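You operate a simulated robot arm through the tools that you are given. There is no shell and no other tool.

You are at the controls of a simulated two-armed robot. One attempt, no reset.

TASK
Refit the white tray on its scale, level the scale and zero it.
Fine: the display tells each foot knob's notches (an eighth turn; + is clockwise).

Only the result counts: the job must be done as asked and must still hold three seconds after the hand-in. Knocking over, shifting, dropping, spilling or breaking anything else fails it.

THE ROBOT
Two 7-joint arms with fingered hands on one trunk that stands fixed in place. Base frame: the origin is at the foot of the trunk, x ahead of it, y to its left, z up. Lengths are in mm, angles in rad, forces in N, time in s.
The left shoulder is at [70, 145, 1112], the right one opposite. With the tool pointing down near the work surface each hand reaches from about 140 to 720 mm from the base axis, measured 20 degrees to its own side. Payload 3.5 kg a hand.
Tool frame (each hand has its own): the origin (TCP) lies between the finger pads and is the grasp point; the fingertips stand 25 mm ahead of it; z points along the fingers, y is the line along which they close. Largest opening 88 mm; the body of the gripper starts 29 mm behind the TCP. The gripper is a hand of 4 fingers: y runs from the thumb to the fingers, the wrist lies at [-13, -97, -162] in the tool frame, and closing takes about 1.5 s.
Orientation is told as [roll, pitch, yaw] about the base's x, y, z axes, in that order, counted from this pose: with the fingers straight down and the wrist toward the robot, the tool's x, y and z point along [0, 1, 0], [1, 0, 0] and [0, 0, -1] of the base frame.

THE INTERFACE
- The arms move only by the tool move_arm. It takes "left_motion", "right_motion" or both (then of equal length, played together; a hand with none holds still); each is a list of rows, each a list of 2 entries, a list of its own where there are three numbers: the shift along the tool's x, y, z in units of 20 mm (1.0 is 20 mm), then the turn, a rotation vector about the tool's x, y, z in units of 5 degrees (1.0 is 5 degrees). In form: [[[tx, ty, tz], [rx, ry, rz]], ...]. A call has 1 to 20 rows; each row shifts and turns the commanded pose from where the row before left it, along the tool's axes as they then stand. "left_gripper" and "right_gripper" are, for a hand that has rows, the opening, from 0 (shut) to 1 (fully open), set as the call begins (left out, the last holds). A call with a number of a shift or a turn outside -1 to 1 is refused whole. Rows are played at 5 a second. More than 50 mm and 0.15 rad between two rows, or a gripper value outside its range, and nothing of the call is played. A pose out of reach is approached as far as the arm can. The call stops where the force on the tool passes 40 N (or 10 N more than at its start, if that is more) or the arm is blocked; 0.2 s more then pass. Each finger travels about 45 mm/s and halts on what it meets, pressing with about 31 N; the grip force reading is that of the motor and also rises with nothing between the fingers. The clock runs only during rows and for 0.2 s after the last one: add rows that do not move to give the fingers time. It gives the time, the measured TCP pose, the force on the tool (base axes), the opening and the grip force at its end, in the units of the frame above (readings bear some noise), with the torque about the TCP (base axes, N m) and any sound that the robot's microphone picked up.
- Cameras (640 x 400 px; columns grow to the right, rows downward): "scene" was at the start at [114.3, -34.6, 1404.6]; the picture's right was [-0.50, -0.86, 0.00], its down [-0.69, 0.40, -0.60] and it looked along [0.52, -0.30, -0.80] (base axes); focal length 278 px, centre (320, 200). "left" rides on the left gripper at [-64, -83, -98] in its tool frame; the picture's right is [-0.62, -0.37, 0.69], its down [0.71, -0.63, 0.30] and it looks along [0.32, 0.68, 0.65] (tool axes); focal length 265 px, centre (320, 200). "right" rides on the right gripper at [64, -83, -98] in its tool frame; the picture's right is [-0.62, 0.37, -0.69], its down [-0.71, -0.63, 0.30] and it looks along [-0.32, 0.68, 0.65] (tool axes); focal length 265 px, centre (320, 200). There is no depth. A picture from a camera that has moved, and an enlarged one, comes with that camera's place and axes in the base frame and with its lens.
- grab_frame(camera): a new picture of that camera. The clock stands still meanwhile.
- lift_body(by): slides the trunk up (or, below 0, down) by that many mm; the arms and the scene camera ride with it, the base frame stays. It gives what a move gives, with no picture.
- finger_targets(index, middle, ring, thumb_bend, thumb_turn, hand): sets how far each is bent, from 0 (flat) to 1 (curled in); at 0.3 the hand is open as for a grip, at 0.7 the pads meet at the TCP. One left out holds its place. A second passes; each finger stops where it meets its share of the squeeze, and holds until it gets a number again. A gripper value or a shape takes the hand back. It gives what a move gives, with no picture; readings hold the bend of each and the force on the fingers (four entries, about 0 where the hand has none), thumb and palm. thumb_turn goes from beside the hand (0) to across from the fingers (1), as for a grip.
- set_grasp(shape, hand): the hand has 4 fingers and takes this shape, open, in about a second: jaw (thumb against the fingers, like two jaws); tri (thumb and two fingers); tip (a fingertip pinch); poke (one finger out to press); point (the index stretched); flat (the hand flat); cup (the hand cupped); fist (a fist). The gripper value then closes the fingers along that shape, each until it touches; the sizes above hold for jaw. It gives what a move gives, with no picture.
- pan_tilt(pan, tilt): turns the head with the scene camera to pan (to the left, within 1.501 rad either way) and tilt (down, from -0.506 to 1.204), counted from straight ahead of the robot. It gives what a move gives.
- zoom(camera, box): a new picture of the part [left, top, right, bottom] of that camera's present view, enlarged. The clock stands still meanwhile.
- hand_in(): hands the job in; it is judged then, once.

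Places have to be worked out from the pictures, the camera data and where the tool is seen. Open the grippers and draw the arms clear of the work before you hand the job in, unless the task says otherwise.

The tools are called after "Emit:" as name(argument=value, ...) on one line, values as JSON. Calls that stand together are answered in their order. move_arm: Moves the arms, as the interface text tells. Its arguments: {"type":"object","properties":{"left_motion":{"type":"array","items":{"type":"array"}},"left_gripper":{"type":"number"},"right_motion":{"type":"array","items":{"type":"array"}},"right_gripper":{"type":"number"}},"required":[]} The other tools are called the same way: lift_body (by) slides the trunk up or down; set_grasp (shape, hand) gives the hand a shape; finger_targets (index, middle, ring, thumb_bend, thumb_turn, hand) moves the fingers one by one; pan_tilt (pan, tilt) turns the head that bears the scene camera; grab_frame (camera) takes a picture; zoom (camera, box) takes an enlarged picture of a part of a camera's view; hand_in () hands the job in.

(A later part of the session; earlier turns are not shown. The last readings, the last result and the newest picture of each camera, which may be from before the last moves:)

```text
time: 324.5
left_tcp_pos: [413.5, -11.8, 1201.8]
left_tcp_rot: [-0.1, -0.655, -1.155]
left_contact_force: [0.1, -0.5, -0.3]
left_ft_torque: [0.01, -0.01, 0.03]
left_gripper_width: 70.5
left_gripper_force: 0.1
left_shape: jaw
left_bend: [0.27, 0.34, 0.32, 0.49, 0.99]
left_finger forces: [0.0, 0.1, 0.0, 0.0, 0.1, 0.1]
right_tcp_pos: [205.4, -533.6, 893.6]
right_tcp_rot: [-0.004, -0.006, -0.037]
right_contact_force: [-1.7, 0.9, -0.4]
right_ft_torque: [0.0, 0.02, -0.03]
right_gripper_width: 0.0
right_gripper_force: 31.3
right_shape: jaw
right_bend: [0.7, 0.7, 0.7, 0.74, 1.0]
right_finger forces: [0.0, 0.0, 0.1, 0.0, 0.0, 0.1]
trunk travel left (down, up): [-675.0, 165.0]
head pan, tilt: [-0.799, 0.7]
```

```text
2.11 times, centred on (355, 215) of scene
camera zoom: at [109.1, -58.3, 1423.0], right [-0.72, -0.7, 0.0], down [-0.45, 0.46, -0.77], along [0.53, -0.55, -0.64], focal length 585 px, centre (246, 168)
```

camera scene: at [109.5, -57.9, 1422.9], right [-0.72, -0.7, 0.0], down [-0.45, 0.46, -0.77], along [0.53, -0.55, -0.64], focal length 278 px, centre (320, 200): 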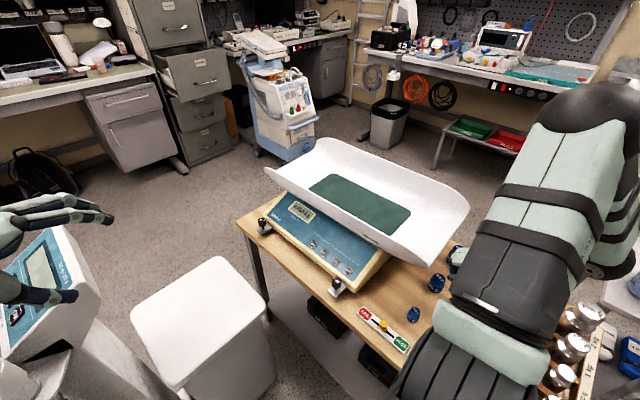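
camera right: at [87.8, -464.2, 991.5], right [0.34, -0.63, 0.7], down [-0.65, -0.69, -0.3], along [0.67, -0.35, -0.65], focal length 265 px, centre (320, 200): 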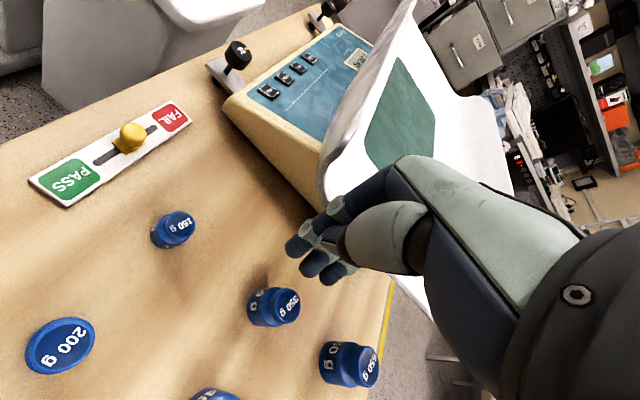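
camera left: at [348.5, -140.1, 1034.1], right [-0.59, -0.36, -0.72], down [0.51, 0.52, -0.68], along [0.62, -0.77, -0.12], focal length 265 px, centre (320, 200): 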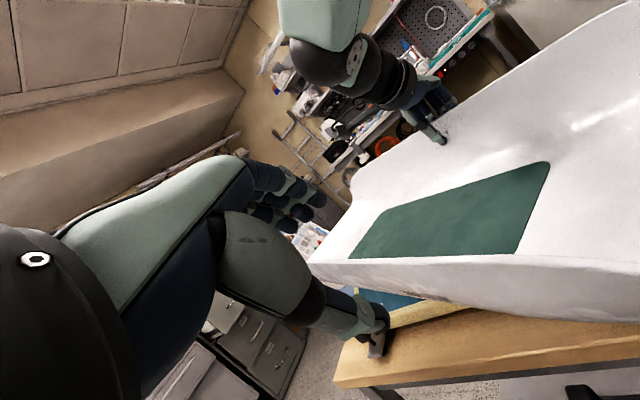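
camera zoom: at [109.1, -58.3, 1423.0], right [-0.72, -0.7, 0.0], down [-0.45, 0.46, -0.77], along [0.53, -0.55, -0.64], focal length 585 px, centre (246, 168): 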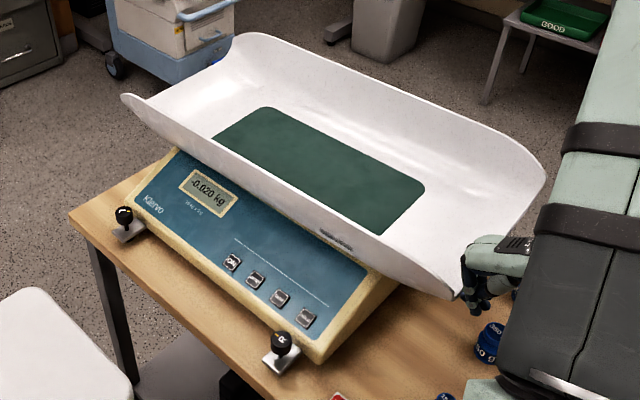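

Moved cleanly (+21 mm). Another 18 mm.

Emit:
move_arm(right_motion=[[[0, 0.3, 0], [0, 0, 0]], [[0, 0.3, 0], [0, 0, 0]], [[0, 0.3, 0], [0, 0, 0]], [[0, 0, 0], [0, 0, 0]]])

Emit:
move_arm(right_motion=[[[0, -0.6, 0], [0, 0, 0]], [[0, -1, 0], [0, 0, 0]], [[0, 0, 0], [0, 0, 0]]])

Emit:
zoom(camera="scene", box=[230, 120, 480, 310])

Emit:
grab_frame(camera="right")

```text
time: 325.5
left_tcp_pos: [413.9, -11.3, 1202.2]
left_tcp_rot: [-0.1, -0.656, -1.153]
left_contact_force: [-0.9, 0.1, -0.7]
left_ft_torque: [0.01, 0.03, -0.01]
left_gripper_width: 70.6
left_gripper_force: 0.1
left_shape: jaw
left_bend: [0.27, 0.34, 0.32, 0.49, 0.99]
left_finger forces: [0.0, 0.0, 0.0, 0.1, 0.0, 0.0]
right_tcp_pos: [224.0, -534.2, 891.7]
right_tcp_rot: [-0.005, -0.006, -0.036]
right_contact_force: [-1.9, 0.4, 0.4]
right_ft_torque: [0.04, 0.05, 0.04]
right_gripper_width: 0.2
right_gripper_force: 31.0
right_shape: jaw
right_bend: [0.7, 0.7, 0.7, 0.74, 1.0]
right_finger forces: [0.1, 0.0, 0.1, 0.1, 0.0, 0.0]
trunk travel left (down, up): [-675.0, 165.0]
head pan, tilt: [-0.799, 0.7]
```

```text
time: 326.3
left_tcp_pos: [414.9, -12.2, 1201.9]
left_tcp_rot: [-0.099, -0.655, -1.154]
left_contact_force: [-0.7, 0.8, -0.6]
left_ft_torque: [-0.01, -0.01, -0.03]
left_gripper_width: 70.0
left_gripper_force: 0.0
left_shape: jaw
left_bend: [0.27, 0.34, 0.32, 0.49, 0.99]
left_finger forces: [0.1, 0.0, 0.1, 0.1, 0.0, 0.0]
right_tcp_pos: [192.8, -532.9, 893.2]
right_tcp_rot: [-0.003, -0.005, -0.037]
right_contact_force: [-0.8, 0.5, 0.3]
right_ft_torque: [0.0, 0.03, -0.03]
right_gripper_width: 0.0
right_gripper_force: 31.1
right_shape: jaw
right_bend: [0.7, 0.7, 0.7, 0.74, 1.0]
right_finger forces: [0.0, 0.1, 0.0, 0.0, 0.0, 0.1]
trunk travel left (down, up): [-675.0, 165.0]
head pan, tilt: [-0.799, 0.7]
```

```text
2.11 times, centred on (355, 215) of scene
camera zoom: at [110.2, -58.3, 1422.9], right [-0.72, -0.7, 0.0], down [-0.45, 0.46, -0.76], along [0.53, -0.55, -0.64], focal length 585 px, centre (246, 168)
```

zoom: 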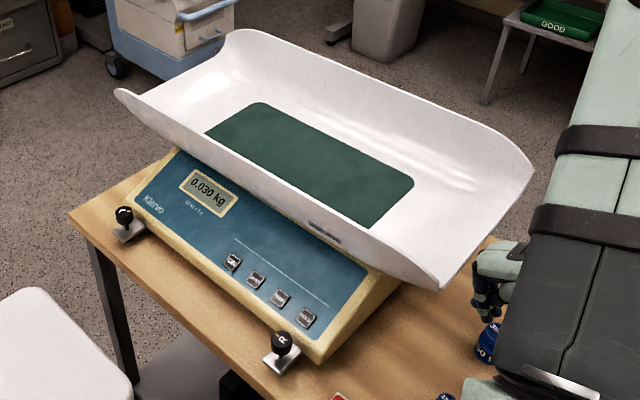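

```text
taken
camera right: at [112.0, -464.7, 991.8], right [0.34, -0.63, 0.7], down [-0.65, -0.69, -0.3], along [0.67, -0.35, -0.65], focal length 265 px, centre (320, 200)
```

right: 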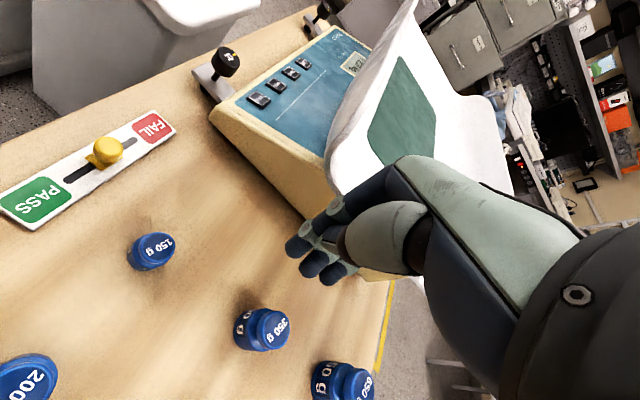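

x is now right (≈536); y still ≈8–12 mm short and yaw ≈+1–2°. I'll give one more gentle push from the front, at about x=580. Moving the hand up and around to the front.

Emit:
move_arm(right_motion=[[[0, -0.5, -0.5], [0, 0, 0]], [[0, 0, -1], [0, 0, 0]], [[0, 0, -1], [0, 0, 0]], [[0, 0, -1], [0, 0, 0]], [[0, 0, -1], [0, 0, 0]], [[0, 0, -1], [0, 0, 0]], [[0, 0, -1], [0, 0, 0]], [[0.8, 0.6, -0.5], [0, 0, 0]], [[0.8, 0.8, -0.5], [0, 0, 0]], [[0.8, 1, 0], [0, 0, 0]], [[0.8, 1, 0], [0, 0, 0]], [[0.8, 1, 0], [0, 0, 0]], [[0.8, 1, 0], [0, 0, 0]], [[0.8, 1, 0], [0, 0, 0]], [[0.8, 1, 0], [0, 0, 0]], [[0, 1, 0], [0, 0, 0]], [[0, 1, 0], [0, 0, 0]], [[0, 1, 0], [0, 0, 0]], [[0, 0, 0], [0, 0, 0]]])

Emit:
move_arm(right_motion=[[[0, 1, 0], [0, 0, 0]], [[0, 1, 0], [0, 0, 0]], [[0, 1, 0], [0, 0, 0]], [[0, 1, 0], [0, 0, 0]], [[0, 1, 0], [0, 0, 0]], [[0, 1, 0], [0, 0, 0]], [[0, 1, 0], [0, 0, 0]], [[0, 1, 0], [0, 0, 0]], [[0, 0, 0], [0, 0, 0]]])

Emit:
grab_frame(camera="scene")

```text
time: 330.3
left_tcp_pos: [414.3, -12.6, 1202.1]
left_tcp_rot: [-0.098, -0.657, -1.154]
left_contact_force: [-0.3, -0.4, 0.2]
left_ft_torque: [-0.03, -0.01, -0.01]
left_gripper_width: 70.0
left_gripper_force: 0.0
left_shape: jaw
left_bend: [0.27, 0.34, 0.32, 0.49, 0.99]
left_finger forces: [0.0, 0.0, 0.0, 0.1, 0.0, 0.0]
right_tcp_pos: [394.8, -410.9, 1041.7]
right_tcp_rot: [-0.006, -0.007, -0.036]
right_contact_force: [0.2, -0.6, 0.0]
right_ft_torque: [-0.02, 0.01, 0.02]
right_gripper_width: 0.2
right_gripper_force: 31.5
right_shape: jaw
right_bend: [0.7, 0.7, 0.7, 0.74, 1.0]
right_finger forces: [0.0, 0.0, 0.0, 0.1, 0.1, 0.0]
trunk travel left (down, up): [-675.0, 165.0]
head pan, tilt: [-0.799, 0.7]
```

```text
time: 332.3
left_tcp_pos: [413.2, -12.4, 1202.0]
left_tcp_rot: [-0.098, -0.655, -1.153]
left_contact_force: [-0.9, -1.0, -0.1]
left_ft_torque: [0.03, -0.02, 0.01]
left_gripper_width: 70.1
left_gripper_force: 0.1
left_shape: jaw
left_bend: [0.27, 0.34, 0.32, 0.49, 0.99]
left_finger forces: [0.0, 0.0, 0.0, 0.0, 0.0, 0.0]
right_tcp_pos: [554.9, -417.5, 1043.3]
right_tcp_rot: [-0.005, -0.006, -0.038]
right_contact_force: [0.8, 0.0, 0.2]
right_ft_torque: [-0.03, -0.03, 0.02]
right_gripper_width: 0.1
right_gripper_force: 31.0
right_shape: jaw
right_bend: [0.7, 0.7, 0.7, 0.74, 1.0]
right_finger forces: [0.0, 0.1, 0.2, 0.0, 0.0, 0.1]
trunk travel left (down, up): [-675.0, 165.0]
head pan, tilt: [-0.799, 0.7]
```

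```text
taken
camera scene: at [109.1, -58.2, 1423.0], right [-0.72, -0.7, 0.0], down [-0.45, 0.46, -0.77], along [0.53, -0.55, -0.64], focal length 278 px, centre (320, 200)
```

scene: 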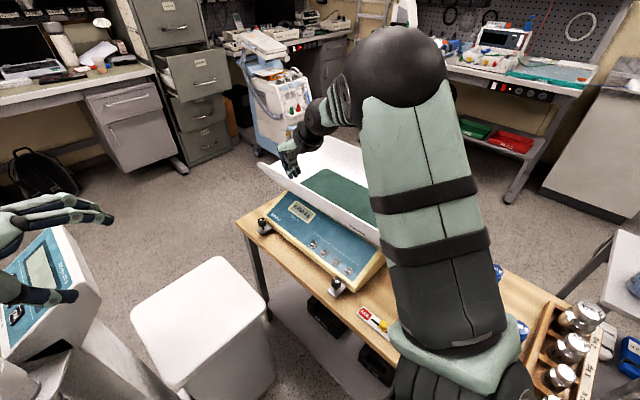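

Lowering the hand in front of the tray's front wall near x≈575.

Emit:
move_arm(right_motion=[[[0.8, 0.5, 0], [0, 0, 0]], [[0.5, 0.5, 0], [0, 0, 0]], [[0, 0, 1], [0, 0, 0]], [[0, 0, 1], [0, 0, 0]], [[0, 0, 1], [0, 0, 0]], [[0, 0, 1], [0, 0, 0]], [[0, 0, 1], [0, 0, 0]], [[0, 0, 1], [0, 0, 0]], [[0, 0, 1], [0, 0, 0]], [[0, 0, 0.6], [0, 0, 0]], [[0, 0, 0], [0, 0, 0]]])

Emit:
grab_frame(camera="right")

```text
time: 334.7
left_tcp_pos: [414.1, -12.5, 1201.9]
left_tcp_rot: [-0.099, -0.657, -1.154]
left_contact_force: [0.0, -0.4, 0.5]
left_ft_torque: [-0.01, -0.04, 0.0]
left_gripper_width: 70.3
left_gripper_force: 0.1
left_shape: jaw
left_bend: [0.27, 0.34, 0.32, 0.49, 0.99]
left_finger forces: [0.0, 0.1, 0.0, 0.0, 0.1, 0.0]
right_tcp_pos: [574.7, -393.5, 889.6]
right_tcp_rot: [-0.005, -0.006, -0.037]
right_contact_force: [-0.6, 0.2, 0.5]
right_ft_torque: [0.0, 0.01, 0.0]
right_gripper_width: 0.0
right_gripper_force: 30.6
right_shape: jaw
right_bend: [0.7, 0.7, 0.7, 0.74, 1.0]
right_finger forces: [0.0, 0.1, 0.1, 0.1, 0.0, 0.0]
trunk travel left (down, up): [-675.0, 165.0]
head pan, tilt: [-0.799, 0.7]
```

```text
taken
camera right: at [493.4, -324.4, 988.8], right [0.34, -0.63, 0.7], down [-0.65, -0.69, -0.3], along [0.67, -0.35, -0.65], focal length 265 px, centre (320, 200)
```

right: 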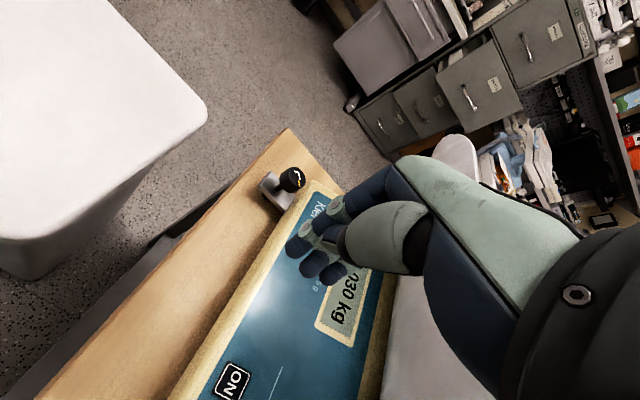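

Pushing toward −y gently, watching for contact.

Emit:
move_arm(right_motion=[[[-0.5, 0, 0], [0, 0, 0]], [[-0.5, 0, 0], [0, 0, 0]], [[-0.5, 0, 0], [0, 0, 0]], [[-0.3, 0, 0], [0, 0, 0]], [[0, 0, 0], [0, 0, 0]]])

Emit:
move_arm(right_motion=[[[-0.25, 0, 0], [0, 0, 0]], [[-0.25, 0, 0], [0, 0, 0]], [[0, 0, 0], [0, 0, 0]]])

Emit:
move_arm(right_motion=[[[-0.25, 0, 0], [0, 0, 0]], [[0, 0, 0], [0, 0, 0]]])

Emit:
grab_frame(camera="right")

```text
time: 335.9
left_tcp_pos: [415.5, -12.3, 1203.4]
left_tcp_rot: [-0.099, -0.656, -1.155]
left_contact_force: [0.3, -0.5, 0.9]
left_ft_torque: [0.0, 0.0, 0.01]
left_gripper_width: 70.3
left_gripper_force: 0.1
left_shape: jaw
left_bend: [0.27, 0.34, 0.32, 0.49, 0.99]
left_finger forces: [0.0, 0.0, 0.0, 0.1, 0.0, 0.0]
right_tcp_pos: [574.7, -429.0, 891.3]
right_tcp_rot: [-0.005, -0.004, -0.038]
right_contact_force: [0.3, -0.5, 0.2]
right_ft_torque: [0.02, 0.0, 0.0]
right_gripper_width: 0.0
right_gripper_force: 30.4
right_shape: jaw
right_bend: [0.7, 0.7, 0.7, 0.74, 1.0]
right_finger forces: [0.0, 0.0, 0.1, 0.0, 0.0, 0.0]
trunk travel left (down, up): [-675.0, 165.0]
head pan, tilt: [-0.799, 0.7]
```

```text
time: 336.7
left_tcp_pos: [413.8, -12.3, 1202.6]
left_tcp_rot: [-0.1, -0.656, -1.153]
left_contact_force: [-1.0, -0.1, 0.4]
left_ft_torque: [-0.01, -0.04, 0.0]
left_gripper_width: 69.9
left_gripper_force: 0.2
left_shape: jaw
left_bend: [0.27, 0.34, 0.32, 0.49, 0.99]
left_finger forces: [0.0, 0.1, 0.0, 0.1, 0.1, 0.0]
right_tcp_pos: [575.3, -439.8, 892.7]
right_tcp_rot: [-0.005, -0.003, -0.036]
right_contact_force: [-0.2, 0.2, 0.2]
right_ft_torque: [0.01, 0.02, -0.03]
right_gripper_width: 0.0
right_gripper_force: 30.6
right_shape: jaw
right_bend: [0.7, 0.7, 0.7, 0.74, 1.0]
right_finger forces: [0.1, 0.0, 0.1, 0.0, 0.0, 0.0]
trunk travel left (down, up): [-675.0, 165.0]
head pan, tilt: [-0.799, 0.7]
```

```text
time: 337.3
left_tcp_pos: [413.5, -11.3, 1202.3]
left_tcp_rot: [-0.1, -0.656, -1.153]
left_contact_force: [0.1, 0.2, 0.0]
left_ft_torque: [-0.03, 0.03, 0.02]
left_gripper_width: 70.3
left_gripper_force: 0.1
left_shape: jaw
left_bend: [0.27, 0.34, 0.32, 0.49, 0.99]
left_finger forces: [0.0, 0.0, 0.0, 0.0, 0.1, 0.1]
right_tcp_pos: [574.3, -445.2, 891.3]
right_tcp_rot: [-0.004, -0.004, -0.037]
right_contact_force: [0.2, 0.4, 0.3]
right_ft_torque: [0.0, 0.01, 0.0]
right_gripper_width: 0.0
right_gripper_force: 30.5
right_shape: jaw
right_bend: [0.7, 0.7, 0.7, 0.74, 1.0]
right_finger forces: [0.1, 0.0, 0.0, 0.0, 0.1, 0.0]
trunk travel left (down, up): [-675.0, 165.0]
head pan, tilt: [-0.799, 0.7]
```

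```text
taken
camera right: at [493.3, -375.8, 990.3], right [0.34, -0.63, 0.7], down [-0.65, -0.69, -0.3], along [0.67, -0.35, -0.65], focal length 265 px, centre (320, 200)
```

right: 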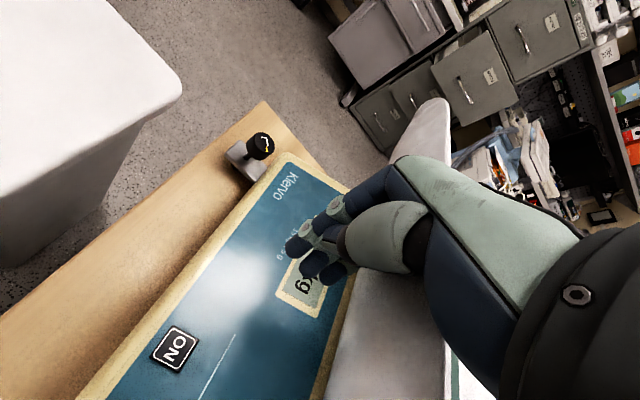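

Still no contact. Continuing in 5 mm steps.

Emit:
move_arm(right_motion=[[[-0.25, 0, 0], [0, 0, 0]], [[-0.15, 0, 0], [0, 0, 0]], [[0, 0, 0], [0, 0, 0]]])

Emit:
move_arm(right_motion=[[[-0.2, 0, 0], [0, 0, 0]], [[0, 0, 0], [0, 0, 0]]])

Emit:
move_arm(right_motion=[[[-0.2, 0, 0], [0, 0, 0]], [[0, 0, 0], [0, 0, 0]]])

Emit:
zoom(camera="scene", box=[230, 110, 400, 290])

```text
time: 338.1
left_tcp_pos: [414.1, -12.6, 1201.1]
left_tcp_rot: [-0.101, -0.656, -1.154]
left_contact_force: [0.0, 0.6, -0.6]
left_ft_torque: [0.0, -0.02, -0.02]
left_gripper_width: 70.0
left_gripper_force: 0.0
left_shape: jaw
left_bend: [0.27, 0.34, 0.32, 0.49, 0.99]
left_finger forces: [0.1, 0.0, 0.0, 0.1, 0.0, 0.0]
right_tcp_pos: [573.9, -453.3, 891.4]
right_tcp_rot: [-0.005, -0.004, -0.036]
right_contact_force: [0.1, 1.5, -0.4]
right_ft_torque: [-0.1, 0.03, 0.07]
right_gripper_width: 0.0
right_gripper_force: 30.8
right_shape: jaw
right_bend: [0.7, 0.7, 0.7, 0.75, 1.0]
right_finger forces: [0.1, 0.0, 2.0, 0.1, 0.0, 0.1]
trunk travel left (down, up): [-675.0, 165.0]
head pan, tilt: [-0.799, 0.7]
```

```text
time: 338.7
left_tcp_pos: [414.4, -11.9, 1202.8]
left_tcp_rot: [-0.099, -0.656, -1.154]
left_contact_force: [0.3, -0.2, 0.2]
left_ft_torque: [0.02, 0.01, -0.03]
left_gripper_width: 70.1
left_gripper_force: 0.0
left_shape: jaw
left_bend: [0.27, 0.34, 0.32, 0.49, 0.99]
left_finger forces: [0.0, 0.0, 0.0, 0.0, 0.0, 0.0]
right_tcp_pos: [572.7, -456.4, 893.0]
right_tcp_rot: [-0.005, -0.002, -0.037]
right_contact_force: [-0.2, 1.9, 0.9]
right_ft_torque: [-0.09, 0.03, 0.02]
right_gripper_width: 0.0
right_gripper_force: 30.7
right_shape: jaw
right_bend: [0.7, 0.7, 0.7, 0.75, 1.0]
right_finger forces: [0.1, 0.0, 1.5, 0.0, 0.0, 0.0]
trunk travel left (down, up): [-675.0, 165.0]
head pan, tilt: [-0.799, 0.7]
```

```text
time: 339.3
left_tcp_pos: [413.8, -12.2, 1202.3]
left_tcp_rot: [-0.099, -0.657, -1.155]
left_contact_force: [-1.0, 0.5, 0.2]
left_ft_torque: [-0.01, -0.02, 0.01]
left_gripper_width: 70.4
left_gripper_force: 0.1
left_shape: jaw
left_bend: [0.27, 0.34, 0.32, 0.49, 0.99]
left_finger forces: [0.0, 0.1, 0.1, 0.0, 0.0, 0.1]
right_tcp_pos: [573.3, -458.2, 892.6]
right_tcp_rot: [-0.005, -0.004, -0.037]
right_contact_force: [0.2, 0.8, 0.7]
right_ft_torque: [-0.09, 0.01, 0.03]
right_gripper_width: 0.2
right_gripper_force: 31.1
right_shape: jaw
right_bend: [0.7, 0.7, 0.7, 0.75, 1.0]
right_finger forces: [0.0, 0.0, 1.7, 0.1, 0.0, 0.1]
trunk travel left (down, up): [-675.0, 165.0]
head pan, tilt: [-0.799, 0.7]
```

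```text
2.22 times, centred on (315, 200) of scene
camera zoom: at [109.9, -57.8, 1422.9], right [-0.72, -0.7, 0.0], down [-0.45, 0.46, -0.77], along [0.53, -0.55, -0.64], focal length 618 px, centre (331, 200)
```

zoom: 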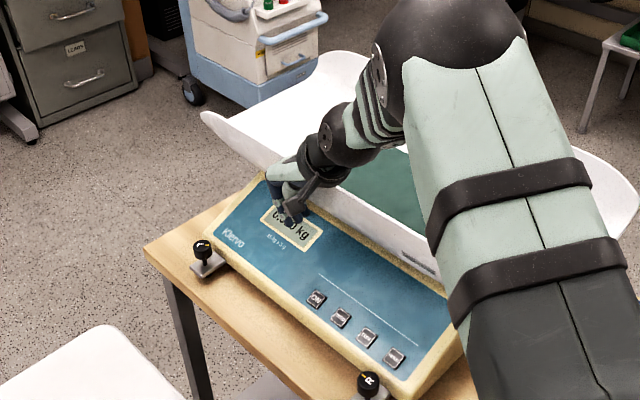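

Contact at y≈−452 and the tray is moving (~6 mm so far). Pushing 4 mm more, then backing off to measure.

Emit:
move_arm(right_motion=[[[-0.2, 0, 0], [0, 0, 0]], [[-0.05, 0, 0], [0, 0, 0]], [[0, 0, 0], [0, 0, 0]]])

Emit:
move_arm(right_motion=[[[0.5, 0, 0], [0, 0, 0]], [[1, 0, 0], [0, 0, 0]], [[1, 0, -0.5], [0, 0, 0]], [[0, 0, -1], [0, 0, 0]], [[0, 0, -1], [0, 0, 0]], [[0, 0, -1], [0, 0, 0]], [[0, 0, -1], [0, 0, 0]], [[0, 0, -1], [0, 0, 0]], [[0, 0, -1], [0, 0, 0]], [[0, -1, 0], [0, 0, 0]], [[0, -1, 0], [0, 0, 0]], [[0, -1, 0], [0, 0, 0]], [[0, -1, 0], [0, 0, 0]], [[0, -1, 0], [0, 0, 0]], [[0, -1, 0], [0, 0, 0]], [[0, -1, 0], [0, 0, 0]], [[0, -1, 0], [0, 0, 0]], [[0, -1, 0], [0, 0, 0]], [[0, 0, 0], [0, 0, 0]]])

Emit:
grab_frame(camera="scene")

```text
time: 340.1
left_tcp_pos: [414.2, -12.6, 1202.1]
left_tcp_rot: [-0.1, -0.656, -1.153]
left_contact_force: [-0.2, -0.1, 0.1]
left_ft_torque: [-0.04, 0.01, -0.01]
left_gripper_width: 70.4
left_gripper_force: 0.1
left_shape: jaw
left_bend: [0.27, 0.34, 0.32, 0.49, 0.99]
left_finger forces: [0.0, 0.0, 0.0, 0.0, 0.1, 0.0]
right_tcp_pos: [572.6, -464.9, 892.3]
right_tcp_rot: [-0.006, -0.006, -0.035]
right_contact_force: [0.8, 0.7, 0.0]
right_ft_torque: [-0.06, 0.01, 0.06]
right_gripper_width: 0.0
right_gripper_force: 31.1
right_shape: jaw
right_bend: [0.7, 0.7, 0.7, 0.75, 1.0]
right_finger forces: [0.0, 0.0, 1.5, 0.1, 0.1, 0.0]
trunk travel left (down, up): [-675.0, 165.0]
head pan, tilt: [-0.799, 0.7]
```

```text
time: 344.1
left_tcp_pos: [414.5, -12.9, 1202.7]
left_tcp_rot: [-0.099, -0.657, -1.153]
left_contact_force: [-0.1, 0.1, -0.1]
left_ft_torque: [0.0, 0.01, 0.03]
left_gripper_width: 70.1
left_gripper_force: 0.2
left_shape: jaw
left_bend: [0.27, 0.34, 0.32, 0.49, 0.99]
left_finger forces: [0.0, 0.0, 0.1, 0.1, 0.0, 0.1]
right_tcp_pos: [394.7, -409.3, 1020.1]
right_tcp_rot: [-0.003, -0.005, -0.037]
right_contact_force: [0.0, -0.1, 0.2]
right_ft_torque: [0.0, 0.02, 0.01]
right_gripper_width: 0.0
right_gripper_force: 31.5
right_shape: jaw
right_bend: [0.7, 0.7, 0.7, 0.75, 1.0]
right_finger forces: [0.0, 0.0, 0.0, 0.1, 0.0, 0.0]
trunk travel left (down, up): [-675.0, 165.0]
head pan, tilt: [-0.799, 0.7]
```

```text
taken
camera scene: at [110.0, -58.5, 1422.9], right [-0.72, -0.7, 0.0], down [-0.45, 0.46, -0.76], along [0.53, -0.55, -0.64], focal length 278 px, centre (320, 200)
```

scene: 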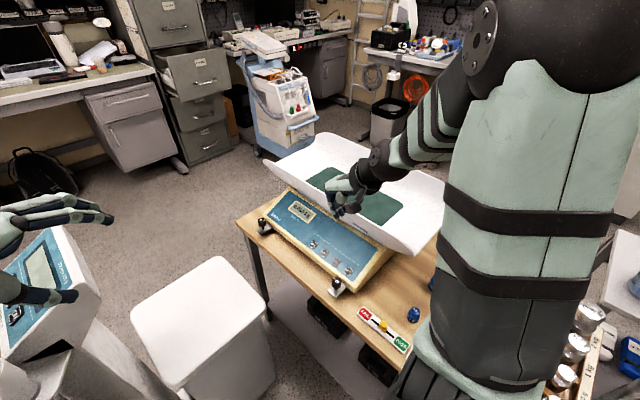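

Moving the hand aside to measure the tray again.

Emit:
move_arm(right_motion=[[[-0.2, -0.94, -0.2], [0, 0, 0]], [[-0.2, -0.94, -0.2], [0, 0, 0]], [[-0.2, -0.94, -0.2], [0, 0, 0]], [[-0.2, -0.94, -0.2], [0, 0, 0]], [[-0.2, -0.94, -0.2], [0, 0, 0]], [[-0.2, -0.94, -0.2], [0, 0, 0]], [[-0.2, -0.94, -0.2], [0, 0, 0]], [[-0.2, -0.94, -0.2], [0, 0, 0]], [[-0.2, -0.94, 0], [0, 0, 0]], [[0, 0, 0], [0, 0, 0]]])

Emit:
zoom(camera="scene", box=[230, 120, 480, 310])

Emit:
grab_frame(camera="right")

```text
time: 346.3
left_tcp_pos: [414.0, -12.3, 1201.8]
left_tcp_rot: [-0.1, -0.656, -1.154]
left_contact_force: [0.0, 1.1, 0.5]
left_ft_torque: [0.01, -0.04, 0.02]
left_gripper_width: 70.2
left_gripper_force: 0.0
left_shape: jaw
left_bend: [0.27, 0.34, 0.32, 0.49, 0.99]
left_finger forces: [0.1, 0.0, 0.0, 0.1, 0.1, 0.1]
right_tcp_pos: [224.0, -438.3, 1052.5]
right_tcp_rot: [-0.005, -0.006, -0.036]
right_contact_force: [-0.4, -0.3, 0.2]
right_ft_torque: [0.02, 0.0, 0.03]
right_gripper_width: 0.0
right_gripper_force: 31.4
right_shape: jaw
right_bend: [0.7, 0.7, 0.7, 0.75, 1.0]
right_finger forces: [0.0, 0.0, 0.0, 0.0, 0.0, 0.1]
trunk travel left (down, up): [-675.0, 165.0]
head pan, tilt: [-0.799, 0.7]
```

```text
2.11 times, centred on (355, 215) of scene
camera zoom: at [109.9, -58.2, 1422.9], right [-0.72, -0.7, 0.0], down [-0.45, 0.46, -0.76], along [0.53, -0.55, -0.64], focal length 585 px, centre (246, 168)
```

zoom: 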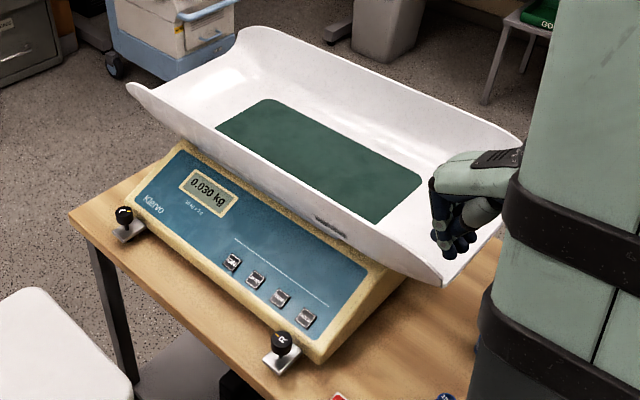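

```text
taken
camera right: at [143.4, -368.5, 1151.4], right [0.34, -0.63, 0.7], down [-0.65, -0.69, -0.3], along [0.67, -0.35, -0.65], focal length 265 px, centre (320, 200)
```

right: 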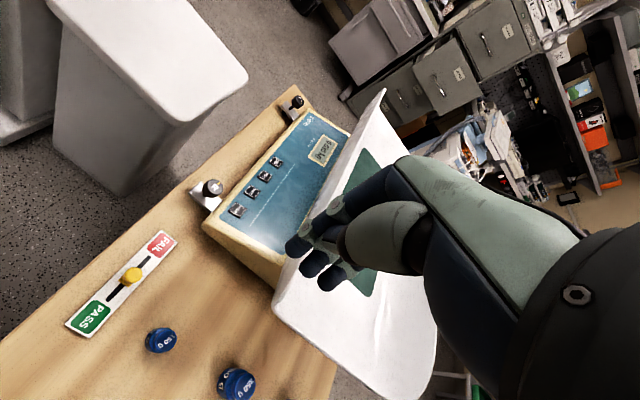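

Now the tray is centred: ≈(533,-640), yaw ≈−1°, display 0.030 kg. Next: ZERO. I'll give the right hand the poke shape and look at where the fingertip is.

Emit:
set_grasp(hand="right", shape="poke")

Emit:
grab_frame(camera="right")

Emit:
zoom(camera="right", box=[230, 130, 470, 350])

Emit:
zoom(camera="scene", box=[380, 150, 500, 260])

```text
time: 347.2
left_tcp_pos: [413.8, -12.3, 1202.1]
left_tcp_rot: [-0.099, -0.657, -1.155]
left_contact_force: [0.0, -0.3, 0.6]
left_ft_torque: [-0.01, -0.02, 0.04]
left_gripper_width: 70.4
left_gripper_force: 0.0
left_shape: jaw
left_bend: [0.27, 0.34, 0.32, 0.49, 0.99]
left_finger forces: [0.0, 0.0, 0.0, 0.0, 0.0, 0.0]
right_tcp_pos: [224.5, -437.4, 1052.5]
right_tcp_rot: [-0.006, -0.005, -0.036]
right_contact_force: [0.1, -0.7, 0.1]
right_ft_torque: [-0.01, 0.03, 0.02]
right_gripper_width: 0.0
right_gripper_force: 0.0
right_shape: poke
right_bend: [0.7, 0.7, 0.99, 1.0, 1.0]
right_finger forces: [0.1, 0.1, 0.0, 0.0, 0.1, 0.0]
trunk travel left (down, up): [-675.0, 165.0]
head pan, tilt: [-0.799, 0.7]
```

```text
taken
camera right: at [143.3, -368.7, 1151.4], right [0.34, -0.63, 0.7], down [-0.65, -0.69, -0.3], along [0.67, -0.35, -0.65], focal length 265 px, centre (320, 200)
```

right: 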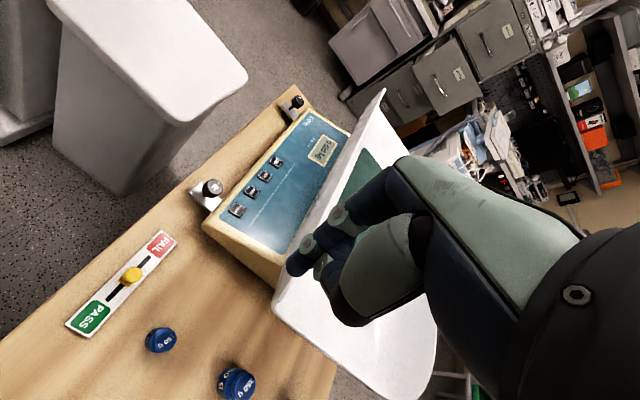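

```text
1.82 times, centred on (350, 240) of right
camera zoom: at [143.3, -368.7, 1151.4], right [0.34, -0.63, 0.7], down [-0.65, -0.69, -0.3], along [0.67, -0.35, -0.65], focal length 483 px, centre (266, 127)
```

zoom: 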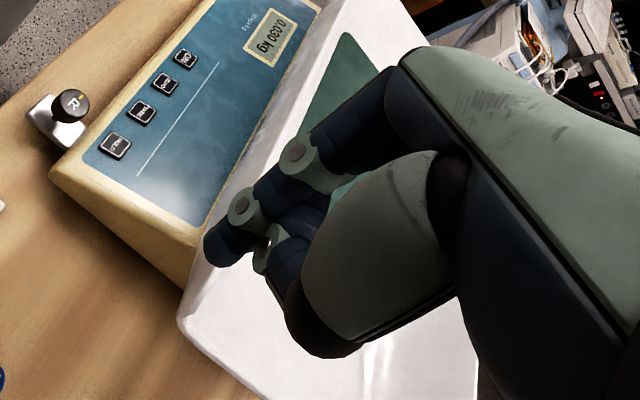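

```text
3.64 times, centred on (440, 205) of scene
camera zoom: at [109.5, -58.4, 1422.9], right [-0.72, -0.7, 0.0], down [-0.45, 0.46, -0.76], along [0.53, -0.55, -0.64], focal length 1011 px, centre (-116, 182)
```

zoom: 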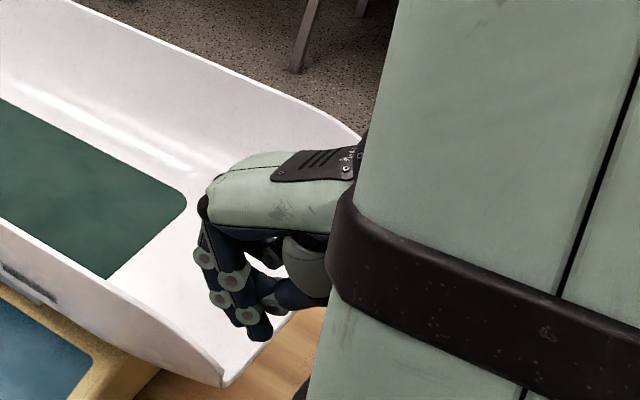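

The index leads but the middle finger is still beside it. I'll set the fingers individually: index extended, the others curled in.

Emit:
finger_targets(hand="right", index=0.6, middle=1.0, ring=1.0, thumb_bend=0.9, thumb_turn=0.2)

Emit:
zoom(camera="right", box=[230, 130, 470, 350])

Emit:
zoom(camera="scene", box=[400, 160, 480, 240])

```text
time: 348.2
left_tcp_pos: [413.5, -11.8, 1201.7]
left_tcp_rot: [-0.099, -0.656, -1.155]
left_contact_force: [0.0, 0.3, -0.6]
left_ft_torque: [0.02, 0.01, 0.01]
left_gripper_width: 70.3
left_gripper_force: 0.1
left_shape: jaw
left_bend: [0.27, 0.34, 0.32, 0.49, 0.99]
left_finger forces: [0.0, 0.1, 0.0, 0.0, 0.0, 0.0]
right_tcp_pos: [224.6, -437.2, 1053.7]
right_tcp_rot: [-0.005, -0.006, -0.035]
right_contact_force: [0.6, -0.9, -0.2]
right_ft_torque: [0.0, 0.03, 0.0]
right_gripper_width: 12.6
right_gripper_force: 0.0
right_shape: fingers
right_bend: [0.66, 1.0, 1.0, 0.91, 0.95]
right_finger forces: [0.0, 0.1, 0.1, 0.0, 0.0, 0.0]
trunk travel left (down, up): [-675.0, 165.0]
head pan, tilt: [-0.799, 0.7]
```

```text
1.82 times, centred on (350, 240) of right
camera zoom: at [143.4, -368.7, 1151.4], right [0.34, -0.63, 0.7], down [-0.65, -0.69, -0.3], along [0.67, -0.35, -0.65], focal length 483 px, centre (266, 127)
```

zoom: 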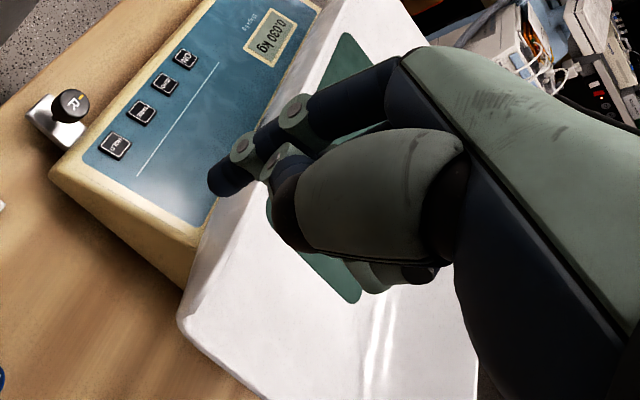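

```text
5.00 times, centred on (440, 200) of scene
camera zoom: at [109.6, -58.3, 1422.9], right [-0.72, -0.7, 0.0], down [-0.45, 0.46, -0.76], along [0.53, -0.55, -0.64], focal length 1390 px, centre (-280, 200)
```

zoom: 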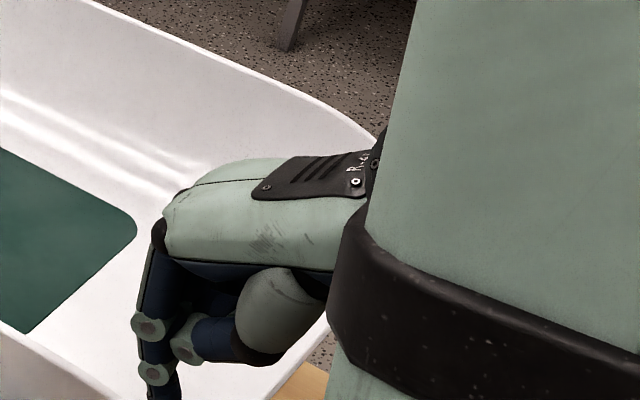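

Index tip measures ≈(+10,+9,−26) from the TCP, and the ZERO key triangulates to (467,-444,773). To keep my palm away from the tray's lip I'll lean the hand 15° outward, then move over the key at height.

Emit:
move_arm(right_motion=[[[0, 0, 0], [0, -1, 0]], [[0, 0, 0], [0, -1, 0]], [[0, 0, 0], [0, -1, 0]], [[0.1, 0.967, 0.4], [0, 0, 0]], [[0.1, 0.967, 0.4], [0, 0, 0]], [[0.1, 0.967, 0.4], [0, 0, 0]], [[0.1, 0.967, 0.4], [0, 0, 0]], [[0.1, 0.967, 0.4], [0, 0, 0]], [[0.1, 0.967, 0.4], [0, 0, 0]], [[0.1, 0.967, 0.4], [0, 0, 0]], [[0.1, 0.967, 0.4], [0, 0, 0]], [[0.1, 0.967, 0.4], [0, 0, 0]], [[0.1, 0.967, 0.4], [0, 0, 0]], [[0.1, 0.967, 0.4], [0, 0, 0]], [[0.1, 0.967, 0.4], [0, 0, 0]], [[0, 0, 0], [0, 0, 0]]])

Emit:
grab_frame(camera="right")

Emit:
grab_frame(camera="scene")

```text
time: 351.6
left_tcp_pos: [413.1, -12.9, 1201.2]
left_tcp_rot: [-0.099, -0.656, -1.154]
left_contact_force: [0.2, -0.8, -0.9]
left_ft_torque: [0.01, 0.0, 0.03]
left_gripper_width: 70.1
left_gripper_force: 0.1
left_shape: jaw
left_bend: [0.27, 0.34, 0.32, 0.49, 0.99]
left_finger forces: [0.1, 0.1, 0.0, 0.1, 0.1, 0.1]
right_tcp_pos: [446.2, -466.5, 954.7]
right_tcp_rot: [-0.266, -0.006, -0.037]
right_contact_force: [0.3, -1.0, -0.6]
right_ft_torque: [0.02, 0.03, 0.03]
right_gripper_width: 12.5
right_gripper_force: 0.0
right_shape: fingers
right_bend: [0.66, 1.0, 1.0, 0.91, 0.95]
right_finger forces: [0.0, 0.0, 0.0, 0.1, 0.2, 0.1]
right hand out of reach, approached as far as the arm can: row 3
trunk travel left (down, up): [-675.0, 165.0]
head pan, tilt: [-0.799, 0.7]
```

```text
taken
camera right: at [366.9, -374.2, 1032.9], right [0.35, -0.43, 0.83], down [-0.66, -0.75, -0.11], along [0.67, -0.51, -0.54], focal length 265 px, centre (320, 200)
```

right: 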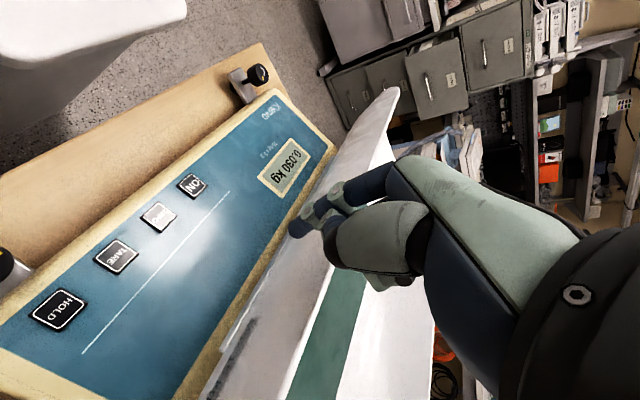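

```text
taken
camera scene: at [109.1, -58.2, 1423.0], right [-0.72, -0.7, 0.0], down [-0.45, 0.46, -0.77], along [0.53, -0.55, -0.64], focal length 278 px, centre (320, 200)
```

scene: 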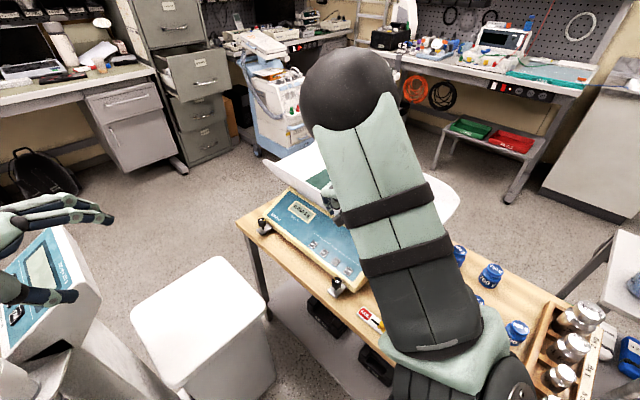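

The keys are clear in view; ZERO re-measures to (469,-446). Shifting the hand (+11,+20) and lowering toward it.

Emit:
move_arm(right_motion=[[[0.966, 0.6, -0.26], [0, 0, 0]], [[0.264, 0, 0.986], [0, 0, 0]], [[0.264, 0, 0.986], [0, 0, 0]], [[0.264, 0, 0.986], [0, 0, 0]], [[0.264, 0, 0.986], [0, 0, 0]], [[0.264, 0, 0.986], [0, 0, 0]], [[0, 0, 0], [0, 0, 0]]])

Emit:
grab_frame(camera="right")

Emit:
zoom(camera="right", box=[180, 140, 400, 320])

```text
time: 353.2
left_tcp_pos: [414.3, -12.3, 1202.1]
left_tcp_rot: [-0.099, -0.657, -1.153]
left_contact_force: [0.2, 0.3, -0.7]
left_ft_torque: [-0.01, 0.0, 0.05]
left_gripper_width: 70.1
left_gripper_force: 0.0
left_shape: jaw
left_bend: [0.27, 0.34, 0.32, 0.49, 0.99]
left_finger forces: [0.0, 0.1, 0.1, 0.0, 0.1, 0.0]
right_tcp_pos: [459.3, -449.3, 851.3]
right_tcp_rot: [-0.267, -0.006, -0.036]
right_contact_force: [-0.5, 0.0, 0.7]
right_ft_torque: [0.01, -0.01, 0.03]
right_gripper_width: 12.5
right_gripper_force: 0.0
right_shape: fingers
right_bend: [0.66, 1.0, 1.0, 0.91, 0.95]
right_finger forces: [0.1, 0.0, 0.0, 0.1, 0.0, 0.0]
trunk travel left (down, up): [-675.0, 165.0]
head pan, tilt: [-0.799, 0.7]
```

```text
taken
camera right: at [379.7, -356.4, 930.2], right [0.35, -0.43, 0.83], down [-0.66, -0.75, -0.11], along [0.67, -0.51, -0.54], focal length 265 px, centre (320, 200)
```

right: 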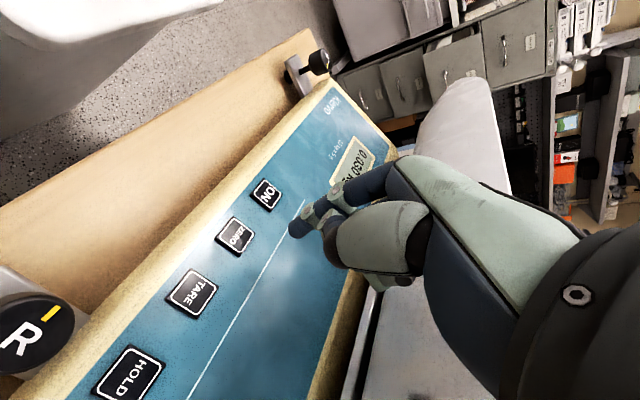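

```text
2.22 times, centred on (290, 230) of right
camera zoom: at [379.7, -356.4, 930.2], right [0.35, -0.43, 0.83], down [-0.66, -0.75, -0.11], along [0.67, -0.51, -0.54], focal length 590 px, centre (387, 133)
```

zoom: 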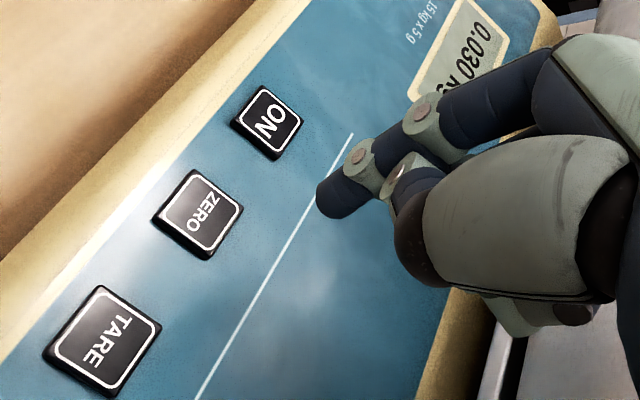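

The fingertip is directly above ZERO (tip ≈(469,-447,823), key top ≈775). Lowering 40 mm, then pressing in small steps.

Emit:
move_arm(right_motion=[[[0.26, 0, 0.966], [0, 0, 0]], [[0.26, 0, 0.966], [0, 0, 0]], [[0, 0, 0], [0, 0, 0]]])

Emit:
zoom(camera="right", box=[180, 140, 400, 320])

```text
time: 354.0
left_tcp_pos: [414.0, -12.4, 1200.5]
left_tcp_rot: [-0.098, -0.658, -1.154]
left_contact_force: [-0.2, 1.5, -0.3]
left_ft_torque: [0.01, 0.01, 0.03]
left_gripper_width: 69.9
left_gripper_force: 0.0
left_shape: jaw
left_bend: [0.27, 0.34, 0.32, 0.49, 0.99]
left_finger forces: [0.1, 0.0, 0.1, 0.0, 0.0, 0.1]
right_tcp_pos: [460.7, -448.7, 811.0]
right_tcp_rot: [-0.268, -0.005, -0.037]
right_contact_force: [-0.3, 0.0, 0.2]
right_ft_torque: [0.0, 0.01, -0.02]
right_gripper_width: 12.5
right_gripper_force: 0.1
right_shape: fingers
right_bend: [0.66, 1.0, 1.0, 0.91, 0.95]
right_finger forces: [0.1, 0.0, 0.0, 0.0, 0.0, 0.0]
trunk travel left (down, up): [-675.0, 165.0]
head pan, tilt: [-0.799, 0.7]
```

```text
2.22 times, centred on (290, 230) of right
camera zoom: at [380.7, -356.8, 890.4], right [0.35, -0.43, 0.83], down [-0.66, -0.75, -0.11], along [0.67, -0.51, -0.54], focal length 590 px, centre (387, 133)
```

zoom: 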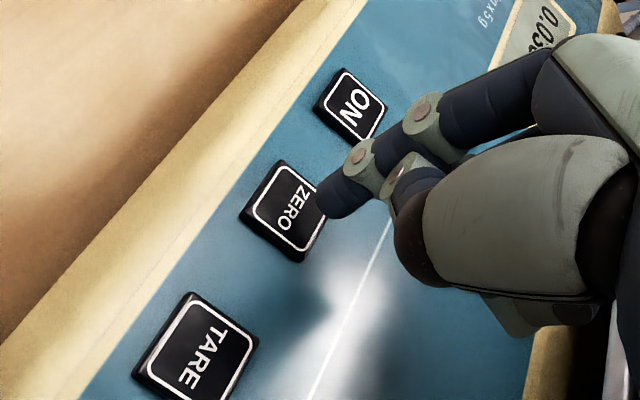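

The tip is right over ZERO, ~8 mm above. Pressing down in small increments.

Emit:
move_arm(right_motion=[[[0.06, -0.05, 0.24], [0, 0, 0]], [[0, 0, 0], [0, 0, 0]]])

Emit:
move_arm(right_motion=[[[0.05, 0, 0.19], [0, 0, 0]], [[0, 0, 0], [0, 0, 0]]])

Emit:
zoom(camera="scene", box=[260, 170, 380, 290])

```text
time: 354.6
left_tcp_pos: [413.4, -12.2, 1202.6]
left_tcp_rot: [-0.1, -0.656, -1.155]
left_contact_force: [-0.6, 0.4, 0.0]
left_ft_torque: [-0.02, -0.01, 0.01]
left_gripper_width: 70.0
left_gripper_force: 0.0
left_shape: jaw
left_bend: [0.27, 0.34, 0.32, 0.49, 0.99]
left_finger forces: [0.1, 0.2, 0.0, 0.0, 0.0, 0.0]
right_tcp_pos: [460.4, -447.0, 806.9]
right_tcp_rot: [-0.266, -0.006, -0.035]
right_contact_force: [-0.1, -1.3, -0.2]
right_ft_torque: [-0.06, 0.01, -0.02]
right_gripper_width: 12.7
right_gripper_force: 0.1
right_shape: fingers
right_bend: [0.66, 1.0, 1.0, 0.91, 0.95]
right_finger forces: [0.0, 0.0, 0.0, 0.0, 0.0, 0.0]
trunk travel left (down, up): [-675.0, 165.0]
head pan, tilt: [-0.799, 0.7]
```

```text
time: 355.2
left_tcp_pos: [414.3, -12.7, 1203.6]
left_tcp_rot: [-0.1, -0.655, -1.154]
left_contact_force: [0.9, -0.2, 0.5]
left_ft_torque: [0.0, 0.0, 0.02]
left_gripper_width: 70.2
left_gripper_force: 0.0
left_shape: jaw
left_bend: [0.27, 0.34, 0.32, 0.49, 0.99]
left_finger forces: [0.1, 0.0, 0.1, 0.1, 0.0, 0.0]
right_tcp_pos: [459.3, -447.0, 802.8]
right_tcp_rot: [-0.267, -0.006, -0.038]
right_contact_force: [-0.7, -0.2, 0.1]
right_ft_torque: [0.0, -0.01, 0.02]
right_gripper_width: 12.4
right_gripper_force: 0.0
right_shape: fingers
right_bend: [0.66, 1.0, 1.0, 0.91, 0.95]
right_finger forces: [0.0, 0.0, 0.0, 0.0, 0.0, 0.0]
trunk travel left (down, up): [-675.0, 165.0]
head pan, tilt: [-0.799, 0.7]
```

```text
3.33 times, centred on (320, 230) of scene
camera zoom: at [109.6, -58.2, 1422.9], right [-0.72, -0.7, 0.0], down [-0.45, 0.46, -0.76], along [0.53, -0.55, -0.64], focal length 926 px, centre (320, 100)
```

zoom: 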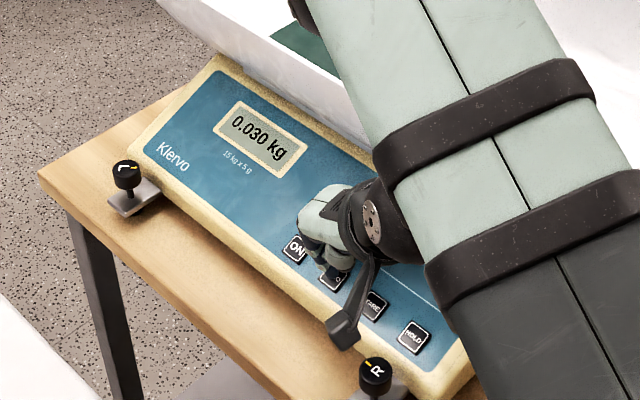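

Display still 0.030 kg, no contact yet. Continuing in 2–3 mm steps.

Emit:
move_arm(right_motion=[[[0.035, 0, 0.13], [0, 0, 0]], [[0, 0, 0], [0, 0, 0]]])

Emit:
move_arm(right_motion=[[[0.035, 0, 0.13], [0, 0, 0]], [[0, 0, 0], [0, 0, 0]]])

Emit:
zoom(camera="right", box=[180, 140, 400, 320])

Emit:
zoom(camera="scene", box=[260, 170, 380, 290])

```text
time: 355.8
left_tcp_pos: [413.7, -12.1, 1202.4]
left_tcp_rot: [-0.1, -0.656, -1.154]
left_contact_force: [0.0, -0.2, -0.8]
left_ft_torque: [-0.03, -0.02, 0.01]
left_gripper_width: 70.2
left_gripper_force: 0.2
left_shape: jaw
left_bend: [0.27, 0.34, 0.32, 0.49, 0.99]
left_finger forces: [0.1, 0.0, 0.0, 0.0, 0.1, 0.0]
right_tcp_pos: [458.4, -448.4, 800.4]
right_tcp_rot: [-0.266, -0.006, -0.036]
right_contact_force: [1.0, 0.5, 2.0]
right_ft_torque: [-0.01, -0.03, -0.04]
right_gripper_width: 12.5
right_gripper_force: 1.2
right_shape: fingers
right_bend: [0.66, 1.0, 1.0, 0.91, 0.95]
right_finger forces: [2.2, 0.0, 0.0, 0.1, 0.0, 0.0]
trunk travel left (down, up): [-675.0, 165.0]
head pan, tilt: [-0.799, 0.7]
heard: click
```

```text
time: 356.4
left_tcp_pos: [412.3, -10.7, 1202.9]
left_tcp_rot: [-0.099, -0.657, -1.154]
left_contact_force: [0.0, 0.2, -0.5]
left_ft_torque: [-0.01, 0.01, 0.0]
left_gripper_width: 70.2
left_gripper_force: 0.1
left_shape: jaw
left_bend: [0.27, 0.34, 0.32, 0.49, 0.99]
left_finger forces: [0.0, 0.0, 0.0, 0.1, 0.0, 0.0]
right_tcp_pos: [459.0, -447.7, 798.6]
right_tcp_rot: [-0.267, -0.007, -0.037]
right_contact_force: [2.3, 1.3, 7.8]
right_ft_torque: [0.04, -0.13, 0.01]
right_gripper_width: 12.3
right_gripper_force: 3.3
right_shape: fingers
right_bend: [0.66, 1.0, 1.0, 0.91, 0.95]
right_finger forces: [7.1, 0.1, 0.0, 0.0, 0.0, 0.0]
trunk travel left (down, up): [-675.0, 165.0]
head pan, tilt: [-0.799, 0.7]
```

```text
2.22 times, centred on (290, 230) of right
camera zoom: at [378.8, -355.4, 877.4], right [0.35, -0.43, 0.83], down [-0.66, -0.75, -0.11], along [0.67, -0.51, -0.54], focal length 590 px, centre (387, 133)
```

zoom: 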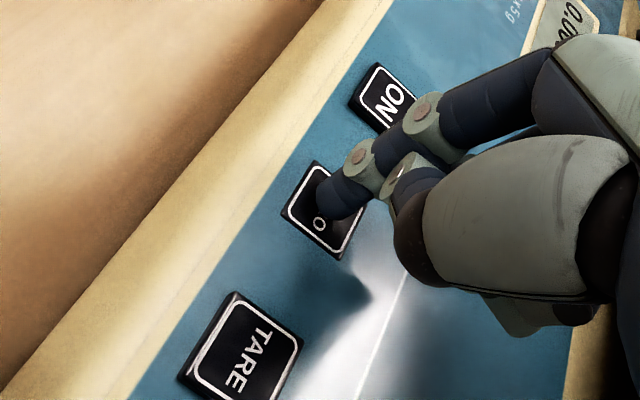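

```text
3.33 times, centred on (320, 230) of scene
camera zoom: at [108.9, -57.2, 1423.1], right [-0.72, -0.7, 0.0], down [-0.45, 0.46, -0.77], along [0.53, -0.55, -0.64], focal length 926 px, centre (320, 100)
```

zoom: 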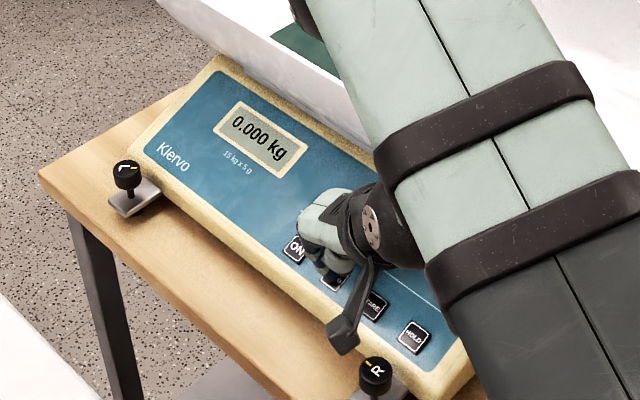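

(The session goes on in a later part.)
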